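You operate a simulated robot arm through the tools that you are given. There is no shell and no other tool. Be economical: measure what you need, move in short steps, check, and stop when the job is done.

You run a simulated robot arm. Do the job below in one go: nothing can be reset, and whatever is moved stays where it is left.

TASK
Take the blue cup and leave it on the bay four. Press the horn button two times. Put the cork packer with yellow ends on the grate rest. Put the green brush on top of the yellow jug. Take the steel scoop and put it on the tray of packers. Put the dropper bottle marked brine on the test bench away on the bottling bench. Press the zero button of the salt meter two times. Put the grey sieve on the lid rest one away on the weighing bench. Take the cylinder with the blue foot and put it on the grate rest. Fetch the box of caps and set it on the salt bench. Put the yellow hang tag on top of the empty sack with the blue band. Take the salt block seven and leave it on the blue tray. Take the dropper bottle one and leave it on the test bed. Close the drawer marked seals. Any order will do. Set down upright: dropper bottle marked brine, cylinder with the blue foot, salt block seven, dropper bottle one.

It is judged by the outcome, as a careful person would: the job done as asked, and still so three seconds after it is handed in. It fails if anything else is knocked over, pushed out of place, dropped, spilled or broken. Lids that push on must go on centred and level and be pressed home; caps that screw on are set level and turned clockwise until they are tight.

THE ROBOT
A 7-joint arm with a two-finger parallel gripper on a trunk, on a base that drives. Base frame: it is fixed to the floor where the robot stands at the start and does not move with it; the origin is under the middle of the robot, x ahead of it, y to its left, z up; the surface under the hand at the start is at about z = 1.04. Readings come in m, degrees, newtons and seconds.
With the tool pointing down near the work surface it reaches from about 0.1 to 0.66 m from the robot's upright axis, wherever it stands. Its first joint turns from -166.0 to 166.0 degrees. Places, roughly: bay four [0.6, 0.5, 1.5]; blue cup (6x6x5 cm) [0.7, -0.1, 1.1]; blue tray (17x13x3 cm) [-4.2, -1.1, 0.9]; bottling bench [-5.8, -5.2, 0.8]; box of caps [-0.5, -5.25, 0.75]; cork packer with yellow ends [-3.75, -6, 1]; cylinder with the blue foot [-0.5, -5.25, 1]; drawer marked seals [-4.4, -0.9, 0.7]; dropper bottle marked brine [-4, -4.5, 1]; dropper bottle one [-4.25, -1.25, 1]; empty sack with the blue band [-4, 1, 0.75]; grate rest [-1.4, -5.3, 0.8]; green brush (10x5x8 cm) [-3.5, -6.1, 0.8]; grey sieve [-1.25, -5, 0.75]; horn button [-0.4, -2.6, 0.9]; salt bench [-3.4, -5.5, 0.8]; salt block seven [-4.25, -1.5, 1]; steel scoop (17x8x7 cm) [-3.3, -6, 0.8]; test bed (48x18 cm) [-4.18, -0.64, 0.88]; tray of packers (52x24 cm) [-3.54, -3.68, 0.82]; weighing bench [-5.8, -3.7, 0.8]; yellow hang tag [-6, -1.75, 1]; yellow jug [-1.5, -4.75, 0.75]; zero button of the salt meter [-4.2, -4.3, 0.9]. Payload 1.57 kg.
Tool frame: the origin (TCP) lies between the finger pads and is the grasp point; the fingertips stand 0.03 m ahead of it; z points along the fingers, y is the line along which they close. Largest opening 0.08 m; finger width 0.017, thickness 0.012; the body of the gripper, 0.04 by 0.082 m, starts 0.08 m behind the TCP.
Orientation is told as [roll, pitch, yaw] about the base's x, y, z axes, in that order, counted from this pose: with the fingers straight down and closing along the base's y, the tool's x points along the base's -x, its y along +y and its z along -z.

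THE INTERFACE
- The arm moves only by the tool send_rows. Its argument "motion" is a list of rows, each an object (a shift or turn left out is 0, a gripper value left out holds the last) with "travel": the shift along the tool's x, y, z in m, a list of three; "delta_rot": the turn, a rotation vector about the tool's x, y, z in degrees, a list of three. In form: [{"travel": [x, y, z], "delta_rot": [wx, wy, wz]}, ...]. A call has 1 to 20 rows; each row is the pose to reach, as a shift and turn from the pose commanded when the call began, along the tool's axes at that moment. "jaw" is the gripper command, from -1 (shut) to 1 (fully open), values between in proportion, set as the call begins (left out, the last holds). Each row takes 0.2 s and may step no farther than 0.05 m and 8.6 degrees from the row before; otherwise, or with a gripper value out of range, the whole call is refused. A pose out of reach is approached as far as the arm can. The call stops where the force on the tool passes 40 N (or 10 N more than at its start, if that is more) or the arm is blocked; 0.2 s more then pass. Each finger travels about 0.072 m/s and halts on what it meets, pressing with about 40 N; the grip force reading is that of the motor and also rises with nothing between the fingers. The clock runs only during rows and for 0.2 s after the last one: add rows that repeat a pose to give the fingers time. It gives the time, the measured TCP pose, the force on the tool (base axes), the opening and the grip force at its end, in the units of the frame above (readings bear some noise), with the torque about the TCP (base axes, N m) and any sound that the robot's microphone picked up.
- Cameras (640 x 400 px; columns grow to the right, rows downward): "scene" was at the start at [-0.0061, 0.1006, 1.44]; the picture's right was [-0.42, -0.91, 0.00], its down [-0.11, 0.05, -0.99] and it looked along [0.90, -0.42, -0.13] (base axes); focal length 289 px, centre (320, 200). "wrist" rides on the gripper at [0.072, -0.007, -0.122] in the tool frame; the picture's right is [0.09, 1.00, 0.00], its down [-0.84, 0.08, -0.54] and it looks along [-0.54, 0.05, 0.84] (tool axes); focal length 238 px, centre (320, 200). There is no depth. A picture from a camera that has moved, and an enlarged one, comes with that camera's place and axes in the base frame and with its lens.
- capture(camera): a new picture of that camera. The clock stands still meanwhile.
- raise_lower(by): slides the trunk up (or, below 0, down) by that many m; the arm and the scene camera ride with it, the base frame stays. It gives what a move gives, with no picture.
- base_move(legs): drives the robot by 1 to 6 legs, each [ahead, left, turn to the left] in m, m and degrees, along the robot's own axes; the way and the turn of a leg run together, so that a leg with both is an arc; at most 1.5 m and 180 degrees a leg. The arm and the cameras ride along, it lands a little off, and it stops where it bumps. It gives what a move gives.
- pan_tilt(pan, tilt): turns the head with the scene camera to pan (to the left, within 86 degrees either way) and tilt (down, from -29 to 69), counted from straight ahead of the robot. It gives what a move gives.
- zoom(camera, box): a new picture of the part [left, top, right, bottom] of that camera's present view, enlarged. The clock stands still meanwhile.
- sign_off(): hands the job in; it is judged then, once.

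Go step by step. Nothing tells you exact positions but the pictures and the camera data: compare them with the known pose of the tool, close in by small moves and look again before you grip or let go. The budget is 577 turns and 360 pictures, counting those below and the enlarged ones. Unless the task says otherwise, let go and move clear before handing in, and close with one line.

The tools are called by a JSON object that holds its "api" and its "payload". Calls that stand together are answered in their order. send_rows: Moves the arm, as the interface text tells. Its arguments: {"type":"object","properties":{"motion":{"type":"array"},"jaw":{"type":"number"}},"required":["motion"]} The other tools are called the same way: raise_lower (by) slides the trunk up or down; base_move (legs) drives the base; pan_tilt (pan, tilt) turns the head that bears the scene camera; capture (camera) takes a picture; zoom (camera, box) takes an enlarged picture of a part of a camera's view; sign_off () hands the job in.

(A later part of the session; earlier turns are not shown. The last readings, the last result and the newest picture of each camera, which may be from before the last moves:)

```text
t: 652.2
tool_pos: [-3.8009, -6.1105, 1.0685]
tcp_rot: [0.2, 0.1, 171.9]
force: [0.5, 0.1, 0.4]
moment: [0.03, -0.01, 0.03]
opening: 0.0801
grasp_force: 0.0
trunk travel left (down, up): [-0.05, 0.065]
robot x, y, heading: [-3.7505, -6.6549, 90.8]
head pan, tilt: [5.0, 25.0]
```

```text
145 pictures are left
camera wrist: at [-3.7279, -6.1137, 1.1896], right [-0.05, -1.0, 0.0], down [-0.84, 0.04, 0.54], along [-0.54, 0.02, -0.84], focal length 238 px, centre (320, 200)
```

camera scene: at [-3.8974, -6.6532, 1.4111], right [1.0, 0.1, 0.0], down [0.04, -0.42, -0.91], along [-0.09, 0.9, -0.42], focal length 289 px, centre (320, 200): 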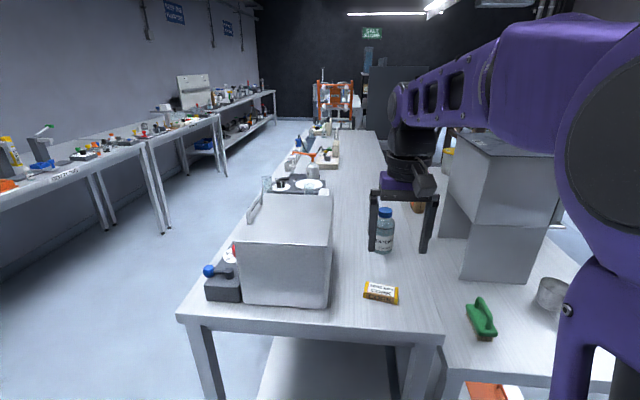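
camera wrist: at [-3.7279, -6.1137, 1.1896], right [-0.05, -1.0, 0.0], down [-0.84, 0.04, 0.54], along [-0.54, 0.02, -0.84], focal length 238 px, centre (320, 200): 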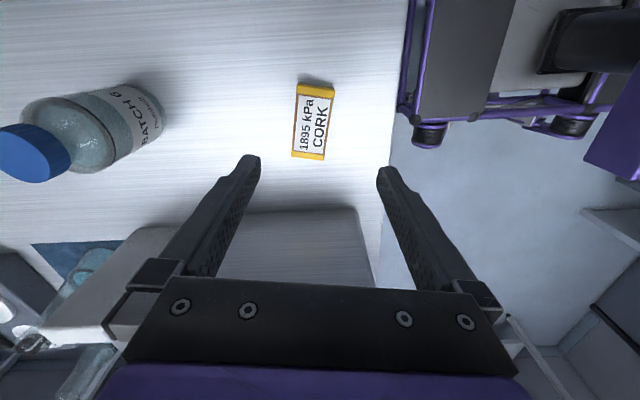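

{"api": "send_rows", "payload": {"motion": [{"travel": [0.005, -0.0068, 0.04]}, {"travel": [0.005, -0.0068, 0.08]}, {"travel": [0.005, -0.0068, 0.11]}]}}

{"api": "capture", "payload": {"camera": "wrist"}}

```text
t: 653.0
tool_pos: [-3.7937, -6.1059, 0.9577]
tcp_rot: [0.2, 0.1, 171.9]
force: [0.1, -1.0, 0.2]
moment: [0.01, 0.0, 0.0]
opening: 0.0802
grasp_force: 0.0
trunk travel left (down, up): [-0.05, 0.065]
robot x, y, heading: [-3.7499, -6.6539, 90.8]
head pan, tilt: [5.0, 25.0]
```

```text
144 pictures are left
camera wrist: at [-3.7218, -6.1087, 1.0795], right [-0.05, -1.0, 0.0], down [-0.84, 0.04, 0.54], along [-0.54, 0.02, -0.84], focal length 238 px, centre (320, 200)
```

wrist: 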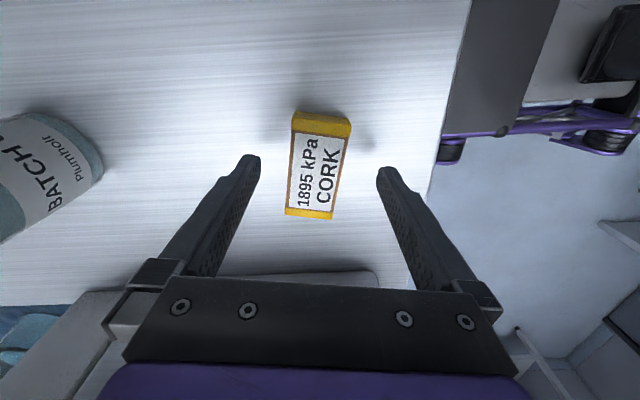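

{"api": "send_rows", "payload": {"motion": [{"travel": [0, 0, 0.012]}, {"travel": [0, 0, 0.02]}]}}

{"api": "send_rows", "payload": {"motion": [{"travel": [0, 0, 0]}, {"travel": [0, 0, 0]}, {"travel": [0, 0, 0]}, {"travel": [0, 0, 0]}], "jaw": -1}}

{"api": "send_rows", "payload": {"motion": [{"travel": [0, 0, -0.01]}, {"travel": [0, 0, -0.03]}, {"travel": [0, 0, -0.07]}, {"travel": [0, 0, -0.11]}, {"travel": [0, 0, -0.15]}, {"travel": [0, 0, -0.19]}]}}

{"api": "capture", "payload": {"camera": "wrist"}}

```text
t: 653.6
tool_pos: [-3.7941, -6.1062, 0.9396]
tcp_rot: [0.2, 0.1, 171.8]
force: [-0.3, 0.6, 0.2]
moment: [-0.01, -0.05, 0.03]
opening: 0.08
grasp_force: 0.1
trunk travel left (down, up): [-0.05, 0.065]
robot x, y, heading: [-3.7492, -6.652, 90.3]
head pan, tilt: [5.0, 25.0]
```

```text
t: 654.6
tool_pos: [-3.795, -6.1069, 0.9382]
tcp_rot: [0.2, 0.1, 171.9]
force: [0.1, -0.3, -0.2]
moment: [0.02, 0.01, -0.03]
opening: 0.0392
grasp_force: 39.3
trunk travel left (down, up): [-0.05, 0.065]
robot x, y, heading: [-3.7452, -6.6555, 90.8]
head pan, tilt: [5.0, 25.0]
```

```text
t: 656.0
tool_pos: [-3.7946, -6.1046, 1.1291]
tcp_rot: [0.4, 0.1, 171.9]
force: [0.3, 1.0, -0.3]
moment: [-0.03, -0.01, 0.04]
opening: 0.0389
grasp_force: 40.3
trunk travel left (down, up): [-0.05, 0.065]
robot x, y, heading: [-3.7489, -6.6558, 90.5]
head pan, tilt: [5.0, 25.0]
```

```text
143 pictures are left
camera wrist: at [-3.7221, -6.1085, 1.2504], right [-0.05, -1.0, 0.0], down [-0.84, 0.04, 0.54], along [-0.54, 0.02, -0.84], focal length 238 px, centre (320, 200)
```

wrist: 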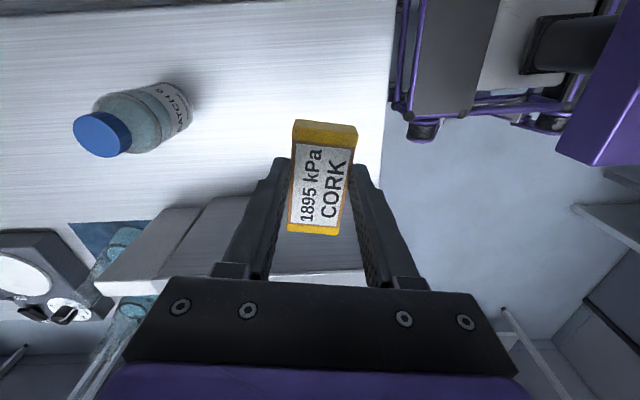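

The packer is held. I'll take it to the grate rest.

{"api": "base_move", "payload": {"legs": [[-0.12, 0, 0], [0, 0, -90.5], [1.4, 0, 0], [0, 1.36, 0]]}}

{"api": "capture", "payload": {"camera": "scene"}}

```text
t: 680.5
tool_pos: [-1.8058, -5.3667, 1.1284]
tcp_rot: [0.2, 0.1, 82.3]
force: [-0.4, 0.3, 0.1]
moment: [0.01, -0.01, 0.01]
opening: 0.0385
grasp_force: 39.6
trunk travel left (down, up): [-0.05, 0.065]
robot x, y, heading: [-2.3509, -5.4184, 1.0]
head pan, tilt: [5.0, 25.0]
```

```text
142 pictures are left
camera scene: at [-2.3537, -5.2689, 1.4111], right [0.11, -0.99, 0.0], down [-0.42, -0.04, -0.91], along [0.9, 0.1, -0.42], focal length 289 px, centre (320, 200)
```

scene: 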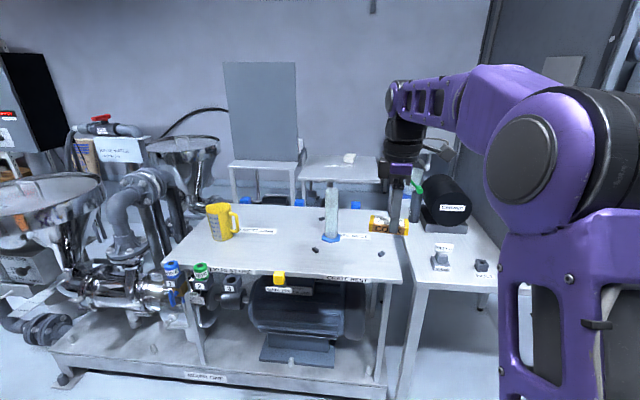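

{"api": "base_move", "payload": {"legs": [[0.33, 0.02, -1]]}}

{"api": "pan_tilt", "payload": {"pan": 0, "tilt": 30}}

{"api": "capture", "payload": {"camera": "scene"}}

{"api": "capture", "payload": {"camera": "wrist"}}

```text
t: 682.7
tool_pos: [-1.4757, -5.3543, 1.1285]
tcp_rot: [0.2, 0.1, 81.3]
force: [-0.4, 0.0, -0.4]
moment: [-0.01, -0.01, -0.01]
opening: 0.0386
grasp_force: 40.1
trunk travel left (down, up): [-0.05, 0.065]
robot x, y, heading: [-2.0247, -5.3919, -0.4]
head pan, tilt: [5.0, 25.0]
```

```text
t: 683.4
tool_pos: [-1.4747, -5.3539, 1.1286]
tcp_rot: [0.3, 0.0, 81.3]
force: [0.5, 0.4, -0.2]
moment: [0.05, -0.01, 0.0]
opening: 0.0386
grasp_force: 39.7
trunk travel left (down, up): [-0.05, 0.065]
robot x, y, heading: [-2.0164, -5.3966, -0.0]
head pan, tilt: [0.0, 30.0]
```

```text
141 pictures are left
camera scene: at [-2.0224, -5.254, 1.4032], right [0.0, -1.0, 0.0], down [-0.5, 0.0, -0.87], along [0.87, 0.0, -0.5], focal length 289 px, centre (320, 200)
```

scene: 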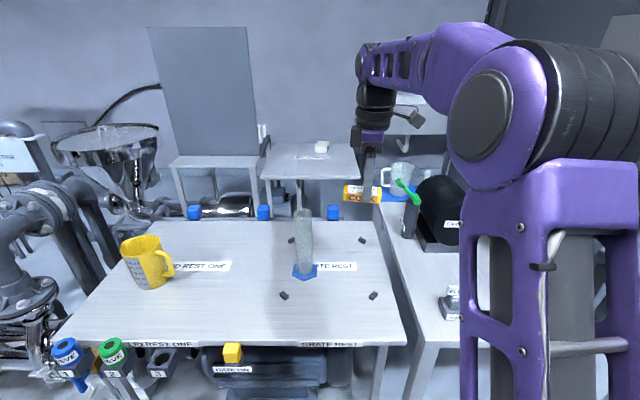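

```text
140 pictures are left
camera wrist: at [-1.4782, -5.4263, 1.2501], right [-1.0, 0.06, 0.0], down [0.05, 0.84, 0.54], along [0.03, 0.54, -0.84], focal length 238 px, centre (320, 200)
```

wrist: 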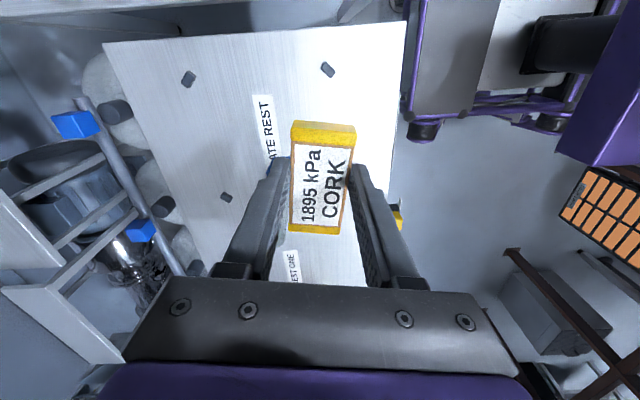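

{"api": "send_rows", "payload": {"motion": [{"travel": [-0.012, -0.033, 0]}, {"travel": [-0.025, -0.067, 0]}, {"travel": [-0.0376, -0.1, 0.02]}, {"travel": [-0.0376, -0.1, 0.06]}, {"travel": [-0.0376, -0.1, 0.1]}, {"travel": [-0.0376, -0.1, 0.15]}, {"travel": [-0.0376, -0.1, 0.2]}, {"travel": [-0.0376, -0.1, 0.24]}, {"travel": [-0.0376, -0.1, 0.27]}]}}

{"api": "zoom", "payload": {"camera": "scene", "box": [260, 180, 420, 320]}}

```text
t: 685.4
tool_pos: [-1.3713, -5.3338, 0.8576]
tcp_rot: [0.3, 0.0, 81.2]
force: [0.6, 0.3, 0.2]
moment: [-0.01, 0.01, -0.03]
opening: 0.0388
grasp_force: 40.3
trunk travel left (down, up): [-0.05, 0.065]
robot x, y, heading: [-2.029, -5.3922, -0.1]
head pan, tilt: [0.0, 30.0]
```

```text
2.86 times, centred on (340, 250) of scene
camera zoom: at [-2.0225, -5.254, 1.4032], right [0.0, -1.0, 0.0], down [-0.5, 0.0, -0.87], along [0.87, 0.0, -0.5], focal length 827 px, centre (263, 57)
```

zoom: 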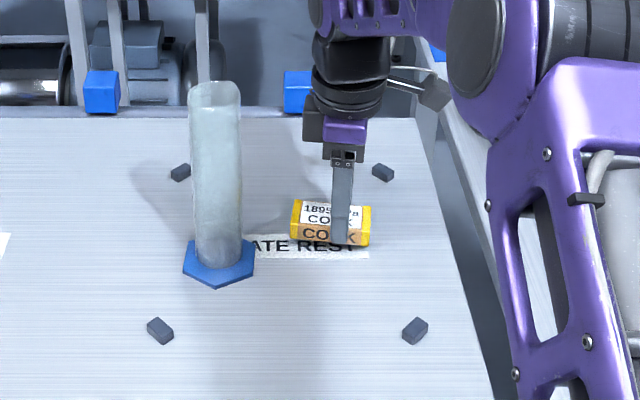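

{"api": "send_rows", "payload": {"motion": [{"travel": [0, 0, 0.008]}, {"travel": [0, 0, 0.014]}]}}

{"api": "send_rows", "payload": {"motion": [{"travel": [0, 0, 0.003]}, {"travel": [0, 0, 0.005]}]}}

```text
t: 686.0
tool_pos: [-1.3722, -5.3326, 0.8423]
tcp_rot: [0.2, 0.2, 81.2]
force: [0.2, 0.4, -0.5]
moment: [-0.02, 0.01, -0.02]
opening: 0.0386
grasp_force: 39.7
trunk travel left (down, up): [-0.05, 0.065]
robot x, y, heading: [-2.0229, -5.3939, 0.1]
head pan, tilt: [0.0, 30.0]
```

```text
t: 686.6
tool_pos: [-1.3723, -5.3338, 0.839]
tcp_rot: [0.2, 0.1, 81.4]
force: [-0.4, 0.0, -0.3]
moment: [0.05, 0.04, 0.02]
opening: 0.0383
grasp_force: 40.2
trunk travel left (down, up): [-0.05, 0.065]
robot x, y, heading: [-2.028, -5.3935, -0.1]
head pan, tilt: [0.0, 30.0]
```

{"api": "send_rows", "payload": {"motion": [{"travel": [0, 0, 0.003]}]}}

{"api": "send_rows", "payload": {"motion": [{"travel": [0, 0, 0.003]}]}}

```text
t: 687.0
tool_pos: [-1.3726, -5.333, 0.838]
tcp_rot: [0.1, 0.0, 81.3]
force: [-3.6, -1.4, 12.4]
moment: [0.06, 0.09, 0.06]
opening: 0.0385
grasp_force: 39.6
trunk travel left (down, up): [-0.05, 0.065]
robot x, y, heading: [-2.0242, -5.3908, -0.1]
head pan, tilt: [0.0, 30.0]
```

```text
t: 687.4
tool_pos: [-1.3717, -5.3331, 0.8384]
tcp_rot: [-0.2, 0.0, 81.3]
force: [-6.1, -0.4, 33.6]
moment: [-0.05, 0.42, 0.03]
opening: 0.0385
grasp_force: 40.3
trunk travel left (down, up): [-0.05, 0.065]
robot x, y, heading: [-2.0262, -5.3923, 0.1]
head pan, tilt: [0.0, 30.0]
```

{"api": "send_rows", "payload": {"motion": [{"travel": [0, 0, -0.005]}, {"travel": [0, 0, -0.005]}]}}

{"api": "send_rows", "payload": {"motion": [{"travel": [0, 0, 0]}, {"travel": [0, 0, 0]}, {"travel": [0, 0, 0]}, {"travel": [0, 0, 0]}], "jaw": 0.8}}

{"api": "send_rows", "payload": {"motion": [{"travel": [0, 0, -0.04]}, {"travel": [0, 0, -0.08]}, {"travel": [0, 0, -0.13]}, {"travel": [0, 0, -0.18]}, {"travel": [0, 0, -0.23]}, {"travel": [0, 0, -0.28]}]}}

{"api": "capture", "payload": {"camera": "scene"}}

```text
t: 688.0
tool_pos: [-1.3706, -5.3331, 0.8375]
tcp_rot: [0.1, 0.0, 81.4]
force: [3.6, 0.2, 17.9]
moment: [0.06, -0.23, -0.03]
opening: 0.0388
grasp_force: 40.1
trunk travel left (down, up): [-0.05, 0.065]
robot x, y, heading: [-2.0221, -5.3949, 0.5]
head pan, tilt: [0.0, 30.0]
```

```text
t: 689.0
tool_pos: [-1.372, -5.3324, 0.8376]
tcp_rot: [0.1, 0.2, 81.2]
force: [-0.5, 0.7, 0.5]
moment: [0.01, 0.03, -0.02]
opening: 0.0718
grasp_force: 0.0
trunk travel left (down, up): [-0.05, 0.065]
robot x, y, heading: [-2.0234, -5.3922, 0.1]
head pan, tilt: [0.0, 30.0]
```

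```text
t: 690.4
tool_pos: [-1.3709, -5.3326, 1.1187]
tcp_rot: [0.3, 0.1, 81.3]
force: [1.3, 0.4, 0.2]
moment: [0.0, 0.0, -0.03]
opening: 0.0721
grasp_force: 0.0
trunk travel left (down, up): [-0.05, 0.065]
robot x, y, heading: [-2.0214, -5.3932, 0.0]
head pan, tilt: [0.0, 30.0]
```

```text
138 pictures are left
camera scene: at [-2.0222, -5.254, 1.4031], right [0.0, -1.0, 0.0], down [-0.5, 0.0, -0.87], along [0.87, 0.0, -0.5], focal length 289 px, centre (320, 200)
```

scene: 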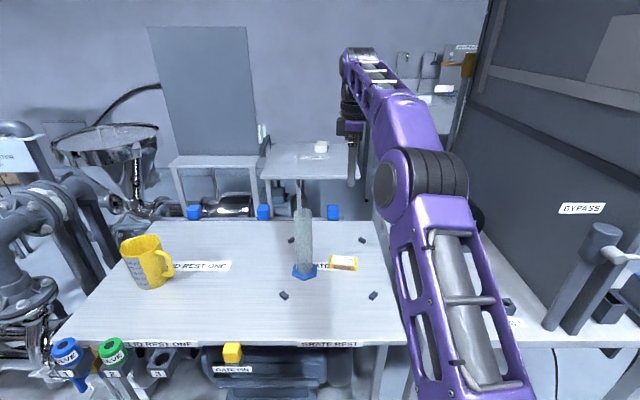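

The packer is on the grate rest. I'll retract and return for the green brush.

{"api": "send_rows", "payload": {"motion": [{"travel": [0.008, 0.04, 0], "delta_rot": [0, 0, 8.1]}, {"travel": [0.015, 0.08, 0], "delta_rot": [0, 0, 16.2]}, {"travel": [0.023, 0.12, 0], "delta_rot": [0, 0, 24.3]}, {"travel": [0.031, 0.16, 0], "delta_rot": [0, 0, 32.4]}, {"travel": [0.031, 0.18, 0], "delta_rot": [0, 0, 40.5]}, {"travel": [0.031, 0.18, 0], "delta_rot": [0, 0, 48.6]}, {"travel": [0.031, 0.18, 0], "delta_rot": [0, 0, 56.7]}, {"travel": [0.031, 0.18, 0], "delta_rot": [0, 0, 64.8]}, {"travel": [0.031, 0.18, 0], "delta_rot": [0, 0, 72.9]}, {"travel": [0.031, 0.18, 0], "delta_rot": [0, 0, 81]}], "jaw": 1}}

{"api": "zoom", "payload": {"camera": "scene", "box": [80, 200, 240, 310]}}

{"api": "base_move", "payload": {"legs": [[-0.33, 0, 0], [0, -1.3, 0], [-0.85, 0, 0]]}}

{"api": "base_move", "payload": {"legs": [[0, 0, 90], [0, 0.2, 0]]}}

{"api": "capture", "payload": {"camera": "scene"}}

{"api": "capture", "payload": {"camera": "wrist"}}

```text
t: 692.6
tool_pos: [-1.554, -5.3358, 1.1184]
tcp_rot: [0.0, 0.2, 0.2]
force: [-0.4, -0.3, 0.4]
moment: [-0.03, -0.03, 0.02]
opening: 0.0797
grasp_force: 0.0
trunk travel left (down, up): [-0.05, 0.065]
robot x, y, heading: [-2.0169, -5.3948, -0.1]
head pan, tilt: [0.0, 30.0]
```

```text
3.64 times, centred on (160, 255) of scene
camera zoom: at [-2.0224, -5.254, 1.4032], right [0.0, -1.0, 0.0], down [-0.5, 0.0, -0.87], along [0.87, 0.0, -0.5], focal length 1052 px, centre (902, 0)
```

zoom: 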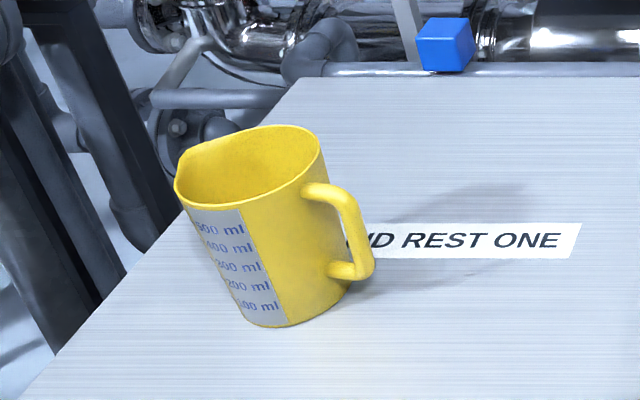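

```text
t: 711.2
tool_pos: [-2.7209, -6.6447, 1.1192]
tcp_rot: [0.0, 0.2, 0.8]
force: [0.1, 0.5, -0.4]
moment: [0.01, 0.0, 0.04]
opening: 0.0799
grasp_force: 0.0
trunk travel left (down, up): [-0.05, 0.065]
robot x, y, heading: [-3.1866, -6.7046, 0.5]
head pan, tilt: [0.0, 30.0]
```

```text
t: 717.8
tool_pos: [-3.4616, -6.2436, 1.1192]
tcp_rot: [0.0, 0.2, 91.6]
force: [0.3, 0.0, 0.2]
moment: [-0.02, 0.01, -0.01]
opening: 0.0802
grasp_force: 0.0
trunk travel left (down, up): [-0.05, 0.065]
robot x, y, heading: [-3.3914, -6.7133, 91.3]
head pan, tilt: [0.0, 30.0]
```

```text
136 pictures are left
camera scene: at [-3.5312, -6.7154, 1.4032], right [1.0, 0.03, 0.0], down [0.01, -0.5, -0.87], along [-0.02, 0.87, -0.5], focal length 289 px, centre (320, 200)
```

scene: 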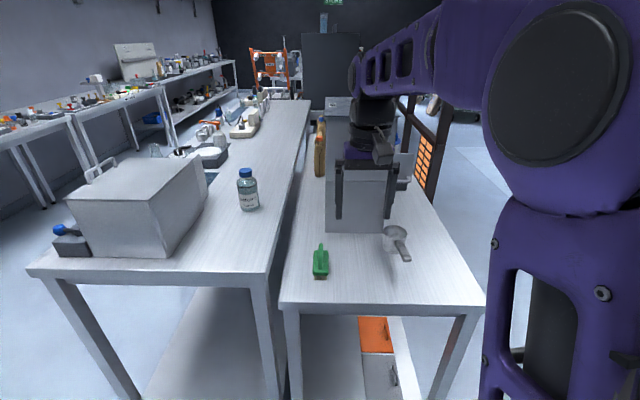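

```text
135 pictures are left
camera wrist: at [-3.4518, -6.3147, 1.2408], right [-0.99, -0.12, 0.0], down [-0.1, 0.84, 0.54], along [-0.07, 0.53, -0.84], focal length 238 px, centre (320, 200)
```

wrist: 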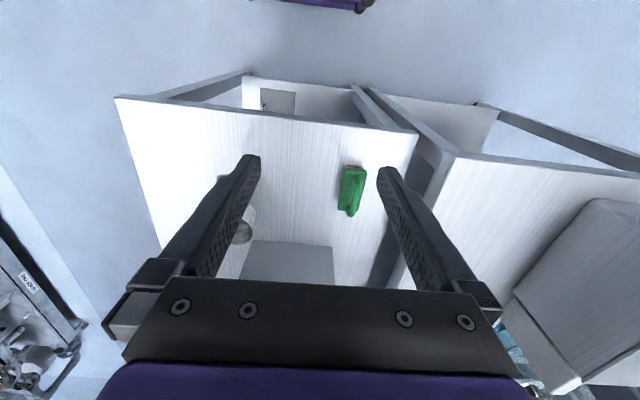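

{"api": "base_move", "payload": {"legs": [[0.08, 0.08, -1.3]]}}

{"api": "send_rows", "payload": {"motion": [{"travel": [-0.03, 0, 0.03]}, {"travel": [-0.06, 0, 0.07]}, {"travel": [-0.06, 0, 0.1]}]}}

{"api": "capture", "payload": {"camera": "wrist"}}

```text
t: 719.2
tool_pos: [-3.5325, -6.1652, 1.1195]
tcp_rot: [-0.1, 0.2, 90.4]
force: [0.6, 0.4, -0.5]
moment: [0.02, 0.0, 0.02]
opening: 0.0801
grasp_force: 0.1
trunk travel left (down, up): [-0.05, 0.065]
robot x, y, heading: [-3.4722, -6.6337, 90.2]
head pan, tilt: [0.0, 30.0]
```

```text
t: 720.0
tool_pos: [-3.5322, -6.1046, 1.0175]
tcp_rot: [0.0, 0.2, 90.4]
force: [0.0, 0.0, 0.0]
moment: [0.0, -0.02, 0.0]
opening: 0.0801
grasp_force: 0.2
trunk travel left (down, up): [-0.05, 0.065]
robot x, y, heading: [-3.4757, -6.6367, 90.2]
head pan, tilt: [0.0, 30.0]
```

```text
134 pictures are left
camera wrist: at [-3.5244, -6.1757, 1.14], right [-0.99, -0.1, 0.0], down [-0.08, 0.84, 0.54], along [-0.05, 0.54, -0.84], focal length 238 px, centre (320, 200)
```

wrist: 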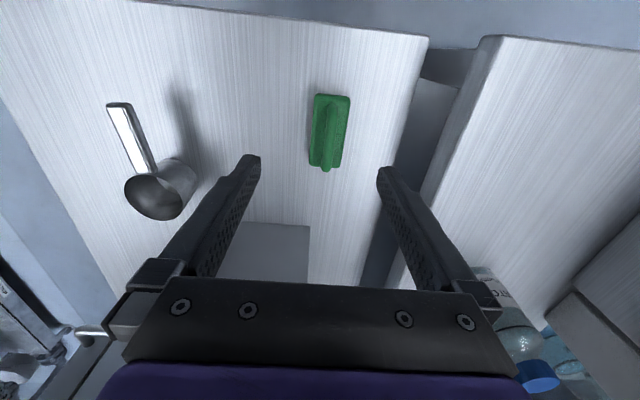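

{"api": "send_rows", "payload": {"motion": [{"travel": [-0.018, 0.012, 0.03]}, {"travel": [-0.018, 0.012, 0.07]}, {"travel": [-0.018, 0.012, 0.11]}]}}

{"api": "capture", "payload": {"camera": "wrist"}}

{"api": "zoom", "payload": {"camera": "scene", "box": [280, 180, 420, 320]}}

```text
t: 720.8
tool_pos: [-3.5448, -6.0881, 0.9089]
tcp_rot: [0.1, 0.2, 90.5]
force: [-0.4, 0.4, -0.3]
moment: [0.04, 0.01, 0.02]
opening: 0.08
grasp_force: 0.0
trunk travel left (down, up): [-0.05, 0.065]
robot x, y, heading: [-3.4743, -6.6345, 90.1]
head pan, tilt: [0.0, 30.0]
```

```text
133 pictures are left
camera wrist: at [-3.5358, -6.1592, 1.0309], right [-0.99, -0.1, 0.0], down [-0.08, 0.84, 0.54], along [-0.05, 0.54, -0.84], focal length 238 px, centre (320, 200)
```

wrist: 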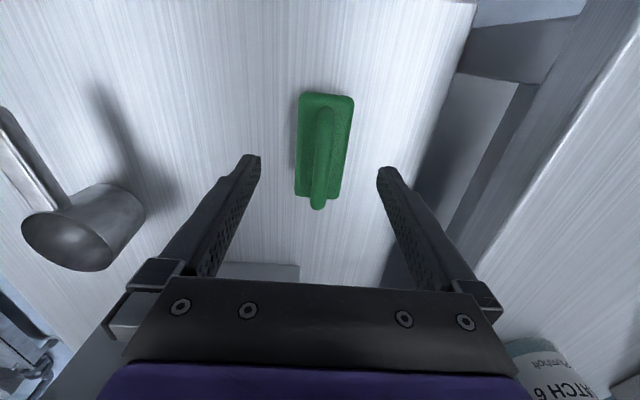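

```text
2.86 times, centred on (350, 250) of scene
camera zoom: at [-3.6127, -6.6345, 1.4032], right [1.0, 0.0, 0.0], down [0.0, -0.5, -0.87], along [0.0, 0.87, -0.5], focal length 827 px, centre (234, 57)
```

zoom: 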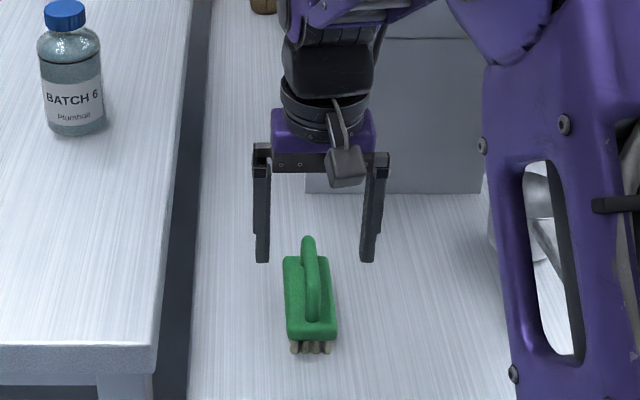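

{"api": "send_rows", "payload": {"motion": [{"travel": [0, 0, 0.04]}, {"travel": [0, 0, 0.065]}, {"travel": [0, 0, 0.077]}]}}

{"api": "zoom", "payload": {"camera": "scene", "box": [280, 180, 420, 320]}}

```text
t: 721.6
tool_pos: [-3.544, -6.0875, 0.8322]
tcp_rot: [0.0, 0.2, 90.3]
force: [-0.6, -0.1, -1.0]
moment: [0.0, 0.0, 0.01]
opening: 0.0801
grasp_force: 0.0
trunk travel left (down, up): [-0.05, 0.065]
robot x, y, heading: [-3.4689, -6.6359, 90.4]
head pan, tilt: [0.0, 30.0]
```

```text
2.86 times, centred on (350, 250) of scene
camera zoom: at [-3.6127, -6.6343, 1.4032], right [1.0, 0.0, 0.0], down [0.0, -0.5, -0.87], along [0.0, 0.87, -0.5], focal length 827 px, centre (234, 57)
```

zoom: 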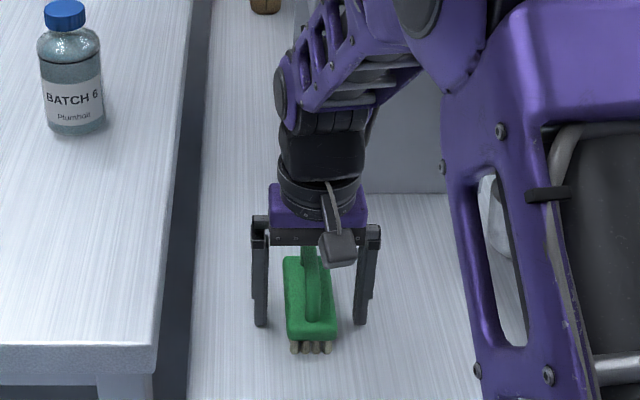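

{"api": "send_rows", "payload": {"motion": [{"travel": [0, 0, 0]}, {"travel": [0, 0, 0]}, {"travel": [0, 0, 0]}, {"travel": [0, 0, 0]}], "jaw": -1}}

{"api": "send_rows", "payload": {"motion": [{"travel": [0, 0, -0.01]}, {"travel": [0, 0, -0.03]}, {"travel": [0, 0, -0.06]}]}}

{"api": "zoom", "payload": {"camera": "scene", "box": [280, 180, 420, 320]}}

```text
t: 722.6
tool_pos: [-3.5437, -6.0876, 0.8319]
tcp_rot: [0.0, 0.2, 90.4]
force: [-0.6, 1.1, 0.6]
moment: [0.02, 0.0, 0.04]
opening: 0.0441
grasp_force: 40.0
trunk travel left (down, up): [-0.05, 0.065]
robot x, y, heading: [-3.4685, -6.6354, 90.2]
head pan, tilt: [0.0, 30.0]
```

```text
t: 723.4
tool_pos: [-3.5449, -6.0881, 0.8925]
tcp_rot: [0.1, 0.2, 90.4]
force: [0.8, 0.8, -1.0]
moment: [-0.02, 0.01, 0.0]
opening: 0.0441
grasp_force: 40.1
trunk travel left (down, up): [-0.05, 0.065]
robot x, y, heading: [-3.4702, -6.6372, 90.0]
head pan, tilt: [0.0, 30.0]
```

```text
2.86 times, centred on (350, 250) of scene
camera zoom: at [-3.6127, -6.6342, 1.4031], right [1.0, 0.0, 0.0], down [0.0, -0.5, -0.87], along [0.0, 0.87, -0.5], focal length 827 px, centre (234, 57)
```

zoom: 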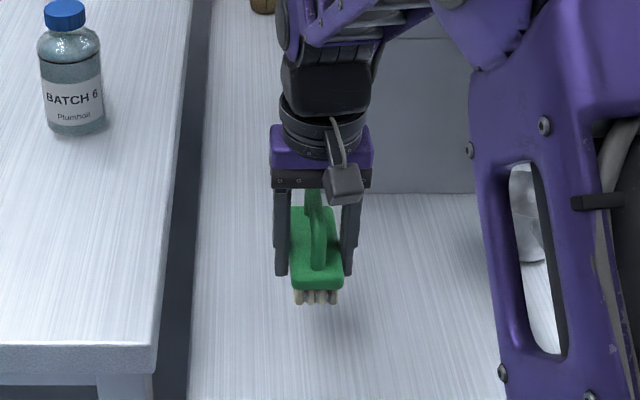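

{"api": "send_rows", "payload": {"motion": [{"travel": [0, 0, -0.04]}, {"travel": [0, 0, -0.09]}, {"travel": [0, 0, -0.14]}, {"travel": [0, 0, -0.19]}, {"travel": [0, 0, -0.24]}]}}

{"api": "base_move", "payload": {"legs": [[-0.1, 0, 0], [0, 0, -90], [1.1, 0, 0], [0, 1.2, 0], [0, 0.65, 0]]}}

{"api": "capture", "payload": {"camera": "scene"}}

```text
t: 724.6
tool_pos: [-3.5451, -6.0867, 1.1333]
tcp_rot: [0.1, 0.2, 90.4]
force: [-0.2, -0.4, -0.4]
moment: [-0.02, 0.01, 0.01]
opening: 0.0443
grasp_force: 40.1
trunk travel left (down, up): [-0.05, 0.065]
robot x, y, heading: [-3.4712, -6.636, 90.3]
head pan, tilt: [0.0, 30.0]
```

```text
t: 752.5
tool_pos: [-1.851, -4.799, 1.1334]
tcp_rot: [0.1, 0.2, 1.1]
force: [-0.3, 0.5, -1.3]
moment: [-0.04, -0.01, -0.03]
opening: 0.0442
grasp_force: 39.8
trunk travel left (down, up): [-0.05, 0.065]
robot x, y, heading: [-2.3963, -4.8756, 0.8]
head pan, tilt: [0.0, 30.0]
```

```text
129 pictures are left
camera scene: at [-2.3992, -4.7358, 1.4031], right [0.01, -1.0, 0.0], down [-0.5, -0.01, -0.87], along [0.87, 0.01, -0.5], focal length 289 px, centre (320, 200)
```

scene: 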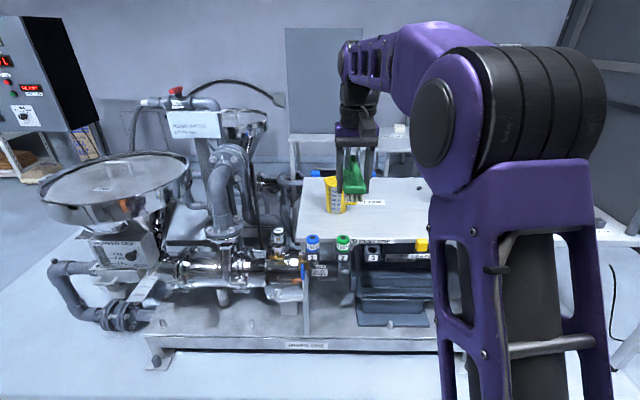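

{"api": "base_move", "payload": {"legs": [[0.28, -0.01, -0.8]]}}

{"api": "capture", "payload": {"camera": "wrist"}}

{"api": "capture", "payload": {"camera": "scene"}}

```text
t: 754.5
tool_pos: [-1.5704, -4.8137, 1.1322]
tcp_rot: [0.0, 0.2, 0.2]
force: [0.0, -0.3, -0.9]
moment: [-0.03, 0.0, -0.03]
opening: 0.0445
grasp_force: 39.6
trunk travel left (down, up): [-0.05, 0.065]
robot x, y, heading: [-2.1154, -4.8877, -0.1]
head pan, tilt: [0.0, 30.0]
```

```text
128 pictures are left
camera wrist: at [-1.6403, -4.8206, 1.2541], right [-0.1, 1.0, 0.0], down [0.84, 0.08, 0.54], along [0.54, 0.05, -0.84], focal length 238 px, centre (320, 200)
```

wrist: 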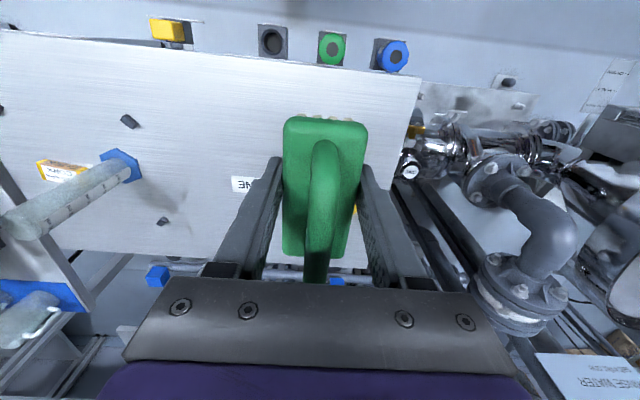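

```text
127 pictures are left
camera scene: at [-2.1176, -4.744, 1.4031], right [0.0, -1.0, 0.0], down [-0.5, 0.0, -0.87], along [0.87, 0.0, -0.5], focal length 289 px, centre (320, 200)
```

scene: 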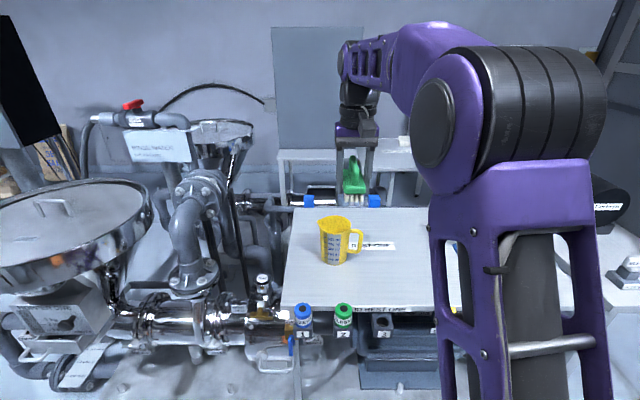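

{"api": "zoom", "payload": {"camera": "scene", "box": [300, 200, 390, 280]}}

```text
5.00 times, centred on (345, 240) of scene
camera zoom: at [-2.1176, -4.744, 1.4031], right [0.0, -1.0, 0.0], down [-0.5, 0.0, -0.87], along [0.87, 0.0, -0.5], focal length 1447 px, centre (195, 0)
```

zoom: 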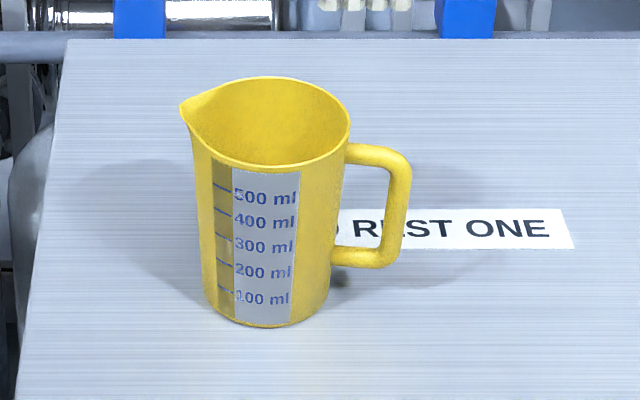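

The jug rim is centred at (-1.44,-4.787), z≈0.935, Ø≈88 mm. I'll centre the brush over it.

{"api": "base_move", "payload": {"legs": [[0.08, 0.01, 0]]}}

{"api": "send_rows", "payload": {"motion": [{"travel": [-0.02, 0.008, 0.03]}, {"travel": [-0.04, 0.015, 0.07]}]}}

{"api": "zoom", "payload": {"camera": "scene", "box": [280, 150, 420, 290]}}

{"api": "capture", "payload": {"camera": "wrist"}}

```text
t: 755.6
tool_pos: [-1.4912, -4.8027, 1.1319]
tcp_rot: [0.0, 0.1, 0.3]
force: [-0.3, 0.9, -0.7]
moment: [0.02, -0.02, 0.01]
opening: 0.0445
grasp_force: 39.9
trunk travel left (down, up): [-0.05, 0.065]
robot x, y, heading: [-2.0403, -4.8736, 0.2]
head pan, tilt: [0.0, 30.0]
```

```text
t: 756.2
tool_pos: [-1.4513, -4.7876, 1.0617]
tcp_rot: [0.0, 0.2, 0.3]
force: [-0.9, -0.6, -0.3]
moment: [-0.02, -0.01, 0.01]
opening: 0.0442
grasp_force: 40.2
trunk travel left (down, up): [-0.05, 0.065]
robot x, y, heading: [-2.035, -4.874, 0.2]
head pan, tilt: [0.0, 30.0]
```

```text
2.86 times, centred on (350, 220) of scene
camera zoom: at [-2.0387, -4.7341, 1.4032], right [0.0, -1.0, 0.0], down [-0.5, 0.0, -0.87], along [0.87, 0.0, -0.5], focal length 827 px, centre (234, 143)
```

zoom: 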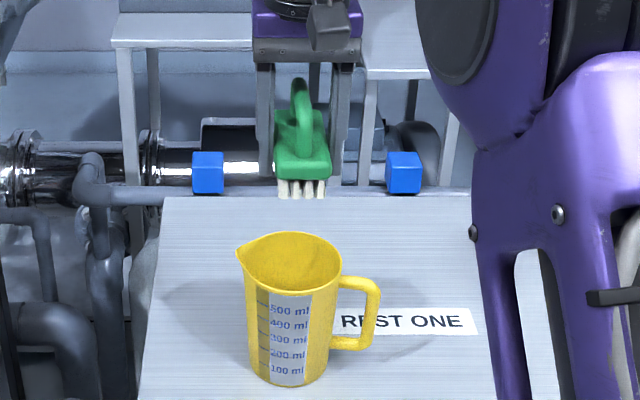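

```text
124 pictures are left
camera wrist: at [-1.5217, -4.7948, 1.1841], right [-0.1, 1.0, 0.0], down [0.84, 0.08, 0.54], along [0.54, 0.05, -0.84], focal length 238 px, centre (320, 200)
```

wrist: 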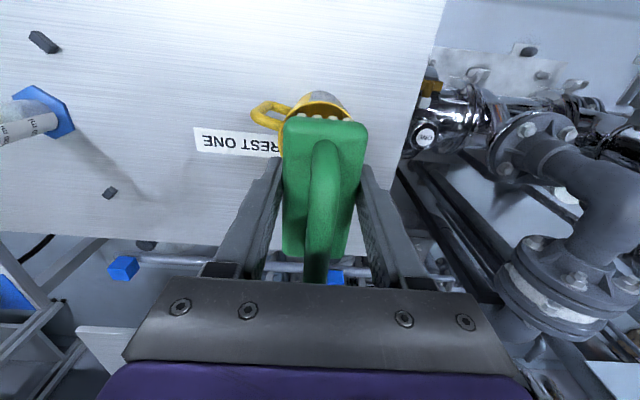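

{"api": "send_rows", "payload": {"motion": [{"travel": [-0.006, 0, 0.03]}, {"travel": [-0.006, 0, 0.06]}, {"travel": [-0.006, 0, 0.075]}]}}

{"api": "zoom", "payload": {"camera": "scene", "box": [280, 150, 420, 290]}}

{"api": "zoom", "payload": {"camera": "wrist", "box": [200, 40, 440, 280]}}

```text
t: 757.0
tool_pos: [-1.4441, -4.7885, 0.9877]
tcp_rot: [-0.1, 0.2, 0.2]
force: [-0.2, 0.8, -0.6]
moment: [-0.02, 0.01, 0.03]
opening: 0.044
grasp_force: 39.8
trunk travel left (down, up): [-0.05, 0.065]
robot x, y, heading: [-2.0347, -4.8774, -0.1]
head pan, tilt: [0.0, 30.0]
```

```text
2.86 times, centred on (350, 220) of scene
camera zoom: at [-2.0385, -4.7341, 1.4032], right [0.0, -1.0, 0.0], down [-0.5, 0.0, -0.87], along [0.87, 0.0, -0.5], focal length 827 px, centre (234, 143)
```

zoom: 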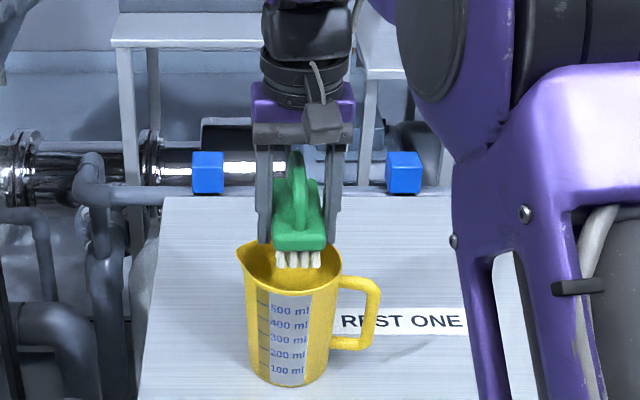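

```text
1.67 times, centred on (320, 160) of wrist
camera zoom: at [-1.515, -4.7952, 1.1088], right [-0.1, 1.0, 0.0], down [0.84, 0.08, 0.54], along [0.54, 0.05, -0.84], focal length 397 px, centre (320, 267)
```

zoom: 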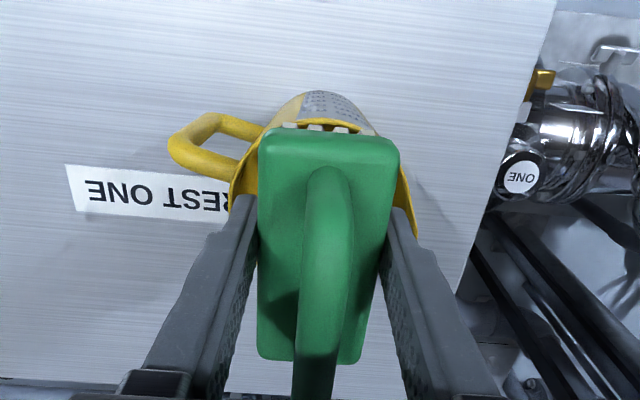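

{"api": "send_rows", "payload": {"motion": [{"travel": [0, 0, 0.006]}, {"travel": [0, 0, 0.012]}]}}

{"api": "send_rows", "payload": {"motion": [{"travel": [0, 0, 0.004]}, {"travel": [0, 0, 0.006]}]}}

{"api": "zoom", "payload": {"camera": "scene", "box": [280, 150, 420, 290]}}

```text
t: 757.6
tool_pos: [-1.4448, -4.7882, 0.9753]
tcp_rot: [0.0, 0.3, 0.3]
force: [-0.4, -0.7, -0.9]
moment: [0.0, -0.02, -0.01]
opening: 0.0444
grasp_force: 39.8
trunk travel left (down, up): [-0.05, 0.065]
robot x, y, heading: [-2.0379, -4.876, -0.0]
head pan, tilt: [0.0, 30.0]
```

```text
t: 758.2
tool_pos: [-1.445, -4.788, 0.9685]
tcp_rot: [0.0, 0.2, 0.3]
force: [-0.5, 0.1, -1.0]
moment: [0.04, 0.02, 0.0]
opening: 0.0443
grasp_force: 40.0
trunk travel left (down, up): [-0.05, 0.065]
robot x, y, heading: [-2.0405, -4.8752, -0.1]
head pan, tilt: [0.0, 30.0]
```

```text
2.86 times, centred on (350, 220) of scene
camera zoom: at [-2.0385, -4.7341, 1.4032], right [0.0, -1.0, 0.0], down [-0.5, 0.0, -0.87], along [0.87, 0.0, -0.5], focal length 827 px, centre (234, 143)
```

zoom: 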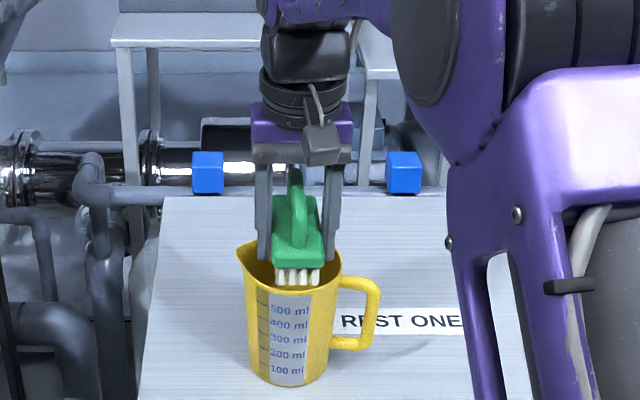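

{"api": "send_rows", "payload": {"motion": [{"travel": [0, 0, 0.003]}, {"travel": [0, 0, 0.005]}]}}

{"api": "send_rows", "payload": {"motion": [{"travel": [0, 0, 0.002]}, {"travel": [0, 0, 0.004]}]}}

{"api": "zoom", "payload": {"camera": "wrist", "box": [200, 40, 440, 280]}}

```text
t: 758.8
tool_pos: [-1.4443, -4.7882, 0.9629]
tcp_rot: [0.1, 0.3, 0.3]
force: [-0.4, 0.4, -1.6]
moment: [-0.03, 0.0, 0.01]
opening: 0.0442
grasp_force: 40.3
trunk travel left (down, up): [-0.05, 0.065]
robot x, y, heading: [-2.04, -4.8763, -0.1]
head pan, tilt: [0.0, 30.0]
```

```text
t: 759.4
tool_pos: [-1.4453, -4.7884, 0.9598]
tcp_rot: [0.0, 0.2, 0.2]
force: [-0.5, 0.1, -0.4]
moment: [0.02, 0.02, 0.04]
opening: 0.044
grasp_force: 39.8
trunk travel left (down, up): [-0.05, 0.065]
robot x, y, heading: [-2.0389, -4.8755, 0.0]
head pan, tilt: [0.0, 30.0]
```

```text
1.67 times, centred on (320, 160) of wrist
camera zoom: at [-1.5162, -4.7951, 1.0816], right [-0.1, 1.0, 0.0], down [0.84, 0.08, 0.54], along [0.54, 0.05, -0.84], focal length 397 px, centre (320, 267)
```

zoom: 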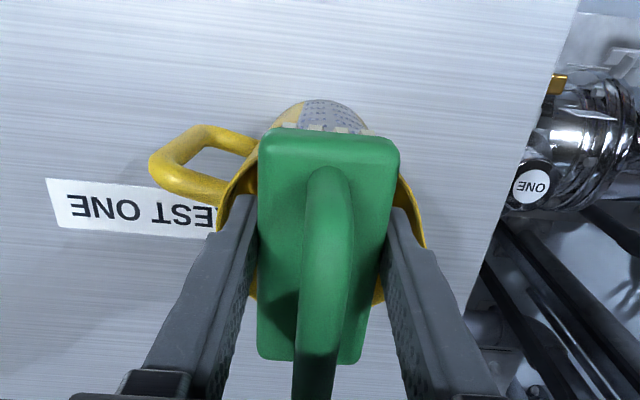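

{"api": "send_rows", "payload": {"motion": [{"travel": [0, 0, 0.003]}, {"travel": [0, 0, 0.005]}]}}

{"api": "send_rows", "payload": {"motion": [{"travel": [0, 0, 0.002]}, {"travel": [0, 0, 0.003]}]}}

{"api": "zoom", "payload": {"camera": "scene", "box": [280, 150, 420, 290]}}

```text
t: 760.0
tool_pos: [-1.4462, -4.788, 0.9557]
tcp_rot: [0.0, 0.2, 0.3]
force: [0.1, 0.0, 8.3]
moment: [0.02, 0.29, -0.01]
opening: 0.0441
grasp_force: 40.4
trunk travel left (down, up): [-0.05, 0.065]
robot x, y, heading: [-2.0388, -4.876, -0.1]
head pan, tilt: [0.0, 30.0]
```

```text
t: 760.6
tool_pos: [-1.4449, -4.7872, 0.9558]
tcp_rot: [0.1, -0.1, 0.3]
force: [-1.3, -0.1, 28.7]
moment: [-0.01, 0.49, 0.01]
opening: 0.0441
grasp_force: 39.9
trunk travel left (down, up): [-0.05, 0.065]
robot x, y, heading: [-2.0391, -4.8756, 0.1]
head pan, tilt: [0.0, 30.0]
```

```text
2.86 times, centred on (350, 220) of scene
camera zoom: at [-2.0407, -4.7344, 1.4036], right [0.0, -1.0, 0.0], down [-0.5, 0.0, -0.87], along [0.87, 0.0, -0.5], focal length 827 px, centre (234, 143)
```

zoom: 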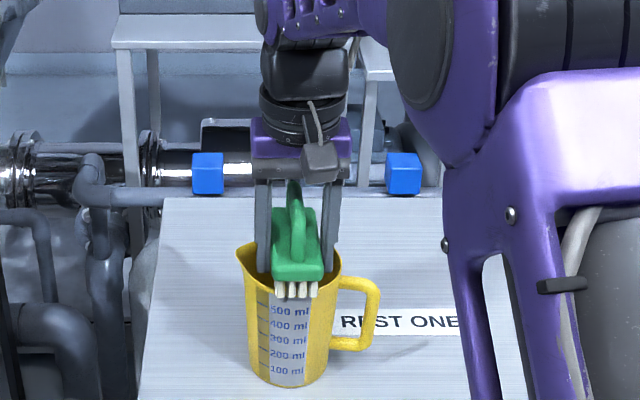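

{"api": "send_rows", "payload": {"motion": [{"travel": [0, 0, -0.004]}, {"travel": [0, 0, -0.004]}]}}

{"api": "send_rows", "payload": {"motion": [{"travel": [0, 0, 0]}, {"travel": [0, 0, 0]}, {"travel": [0, 0, 0]}], "jaw": 0.25}}

{"api": "zoom", "payload": {"camera": "scene", "box": [280, 150, 420, 290]}}

{"api": "zoom", "payload": {"camera": "wrist", "box": [200, 40, 440, 280]}}

```text
t: 761.2
tool_pos: [-1.4451, -4.7878, 0.9562]
tcp_rot: [-0.1, 0.2, 0.3]
force: [4.3, 1.2, 13.0]
moment: [0.03, -0.54, 0.03]
opening: 0.0442
grasp_force: 40.1
trunk travel left (down, up): [-0.05, 0.065]
robot x, y, heading: [-2.0445, -4.8716, 0.1]
head pan, tilt: [0.0, 30.0]
```

```text
t: 762.0
tool_pos: [-1.4458, -4.7886, 0.9551]
tcp_rot: [0.0, 0.3, 0.3]
force: [0.2, -0.5, -0.8]
moment: [0.01, 0.01, -0.02]
opening: 0.0497
grasp_force: 0.0
trunk travel left (down, up): [-0.05, 0.065]
robot x, y, heading: [-2.0368, -4.8735, 0.2]
head pan, tilt: [0.0, 30.0]
```

```text
2.86 times, centred on (350, 220) of scene
camera zoom: at [-2.0386, -4.7341, 1.403], right [0.0, -1.0, 0.0], down [-0.5, 0.0, -0.87], along [0.87, 0.0, -0.5], focal length 827 px, centre (234, 143)
```

zoom: 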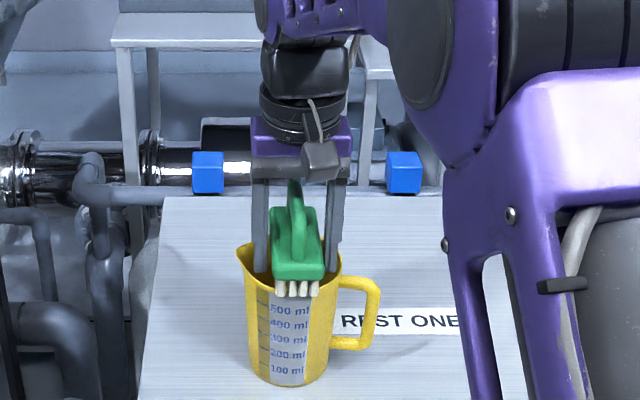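

```text
1.67 times, centred on (320, 160) of wrist
camera zoom: at [-1.5161, -4.7951, 1.0776], right [-0.1, 1.0, 0.0], down [0.84, 0.08, 0.54], along [0.53, 0.05, -0.84], focal length 397 px, centre (320, 267)
```

zoom: 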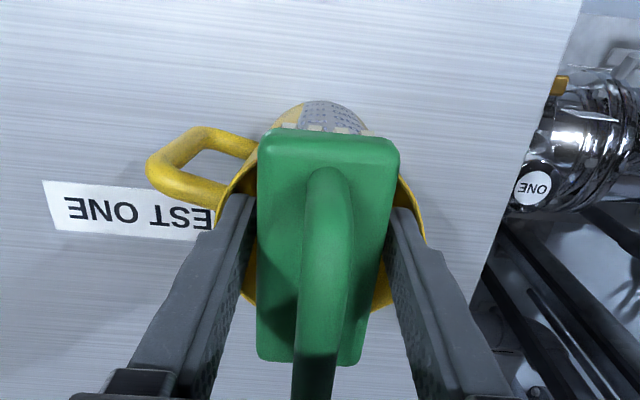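

The brush rests on the rim. I'll rise slowly.

{"api": "send_rows", "payload": {"motion": [{"travel": [0, 0, -0.01]}, {"travel": [0, 0, -0.025]}, {"travel": [0, 0, -0.045]}, {"travel": [0, 0, -0.08]}, {"travel": [0, 0, -0.12]}, {"travel": [0, 0, -0.17]}]}}

{"api": "zoom", "payload": {"camera": "scene", "box": [280, 150, 420, 290]}}

```text
t: 763.4
tool_pos: [-1.4454, -4.7891, 1.1265]
tcp_rot: [0.0, 0.3, 0.4]
force: [0.4, -0.2, 0.9]
moment: [0.04, -0.01, 0.0]
opening: 0.0501
grasp_force: 0.1
trunk travel left (down, up): [-0.05, 0.065]
robot x, y, heading: [-2.0354, -4.8736, -0.1]
head pan, tilt: [0.0, 30.0]
```

```text
2.86 times, centred on (350, 220) of scene
camera zoom: at [-2.0384, -4.7341, 1.4031], right [0.0, -1.0, 0.0], down [-0.5, 0.0, -0.87], along [0.87, 0.0, -0.5], focal length 827 px, centre (234, 143)
```

zoom: 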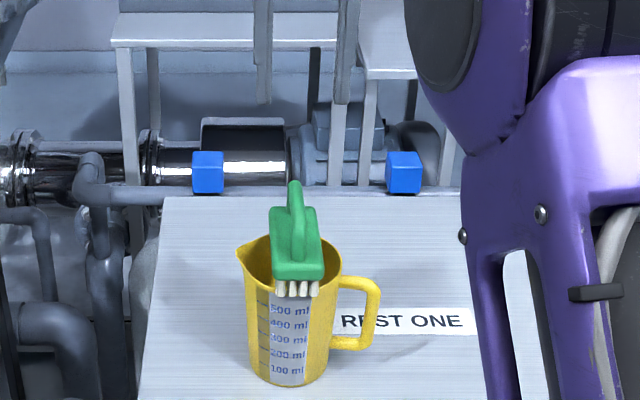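

The brush rests on the jug. Now the box of caps on lid rest two: I'll drive around by the south aisle to the east side.

{"api": "send_rows", "payload": {"motion": [{"travel": [0.04, 0, 0]}, {"travel": [0.08, 0, 0]}, {"travel": [0.12, 0, 0]}, {"travel": [0.14, 0, 0]}], "jaw": 1}}

{"api": "base_move", "payload": {"legs": [[-0.35, 0, 0], [0, -1.0, 0], [0, -0.8, 0], [1.2, 0, 0], [1.0, 0, 0]]}}

{"api": "base_move", "payload": {"legs": [[0, 0, 90]]}}

{"api": "pan_tilt", "payload": {"pan": 0, "tilt": 30}}

{"api": "capture", "payload": {"camera": "scene"}}

```text
t: 764.4
tool_pos: [-1.5851, -4.787, 1.1267]
tcp_rot: [-0.1, 0.1, 0.3]
force: [0.8, 0.4, 0.1]
moment: [0.0, 0.03, -0.01]
opening: 0.0798
grasp_force: 0.0
trunk travel left (down, up): [-0.05, 0.065]
robot x, y, heading: [-2.0399, -4.8725, -0.0]
head pan, tilt: [0.0, 30.0]
```

```text
t: 794.2
tool_pos: [0.2531, -6.5638, 1.1261]
tcp_rot: [0.0, 0.2, 0.6]
force: [-0.4, -0.2, 0.3]
moment: [0.0, 0.01, -0.03]
opening: 0.0804
grasp_force: 0.1
trunk travel left (down, up): [-0.05, 0.065]
robot x, y, heading: [-0.2004, -6.6479, 0.7]
head pan, tilt: [0.0, 30.0]
```

```text
t: 798.5
tool_pos: [-0.2831, -6.1979, 1.1262]
tcp_rot: [0.0, 0.1, 90.1]
force: [-0.5, -0.2, 0.5]
moment: [0.03, -0.05, -0.01]
opening: 0.0801
grasp_force: 0.2
trunk travel left (down, up): [-0.05, 0.065]
robot x, y, heading: [-0.1989, -6.65, 89.8]
head pan, tilt: [0.0, 30.0]
```

```text
t: 799.1
tool_pos: [-0.2844, -6.1978, 1.1278]
tcp_rot: [0.1, 0.2, 90.0]
force: [0.5, 0.7, -0.6]
moment: [0.02, -0.03, 0.01]
opening: 0.0799
grasp_force: 0.0
trunk travel left (down, up): [-0.05, 0.065]
robot x, y, heading: [-0.1967, -6.6508, 89.8]
head pan, tilt: [0.0, 30.0]
```

```text
115 pictures are left
camera scene: at [-0.3395, -6.6506, 1.4032], right [1.0, 0.0, 0.0], down [0.0, -0.5, -0.87], along [0.0, 0.87, -0.5], focal length 289 px, centre (320, 200)
```

scene: 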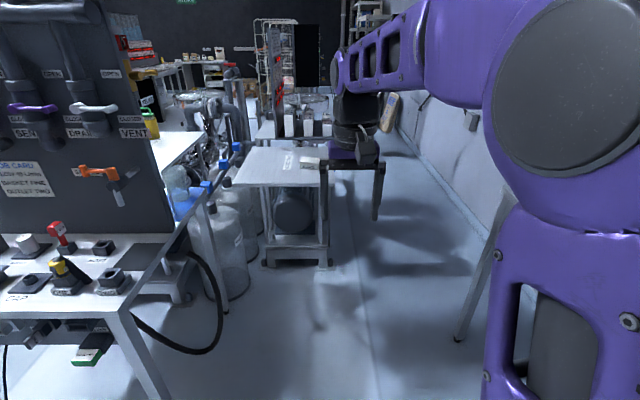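

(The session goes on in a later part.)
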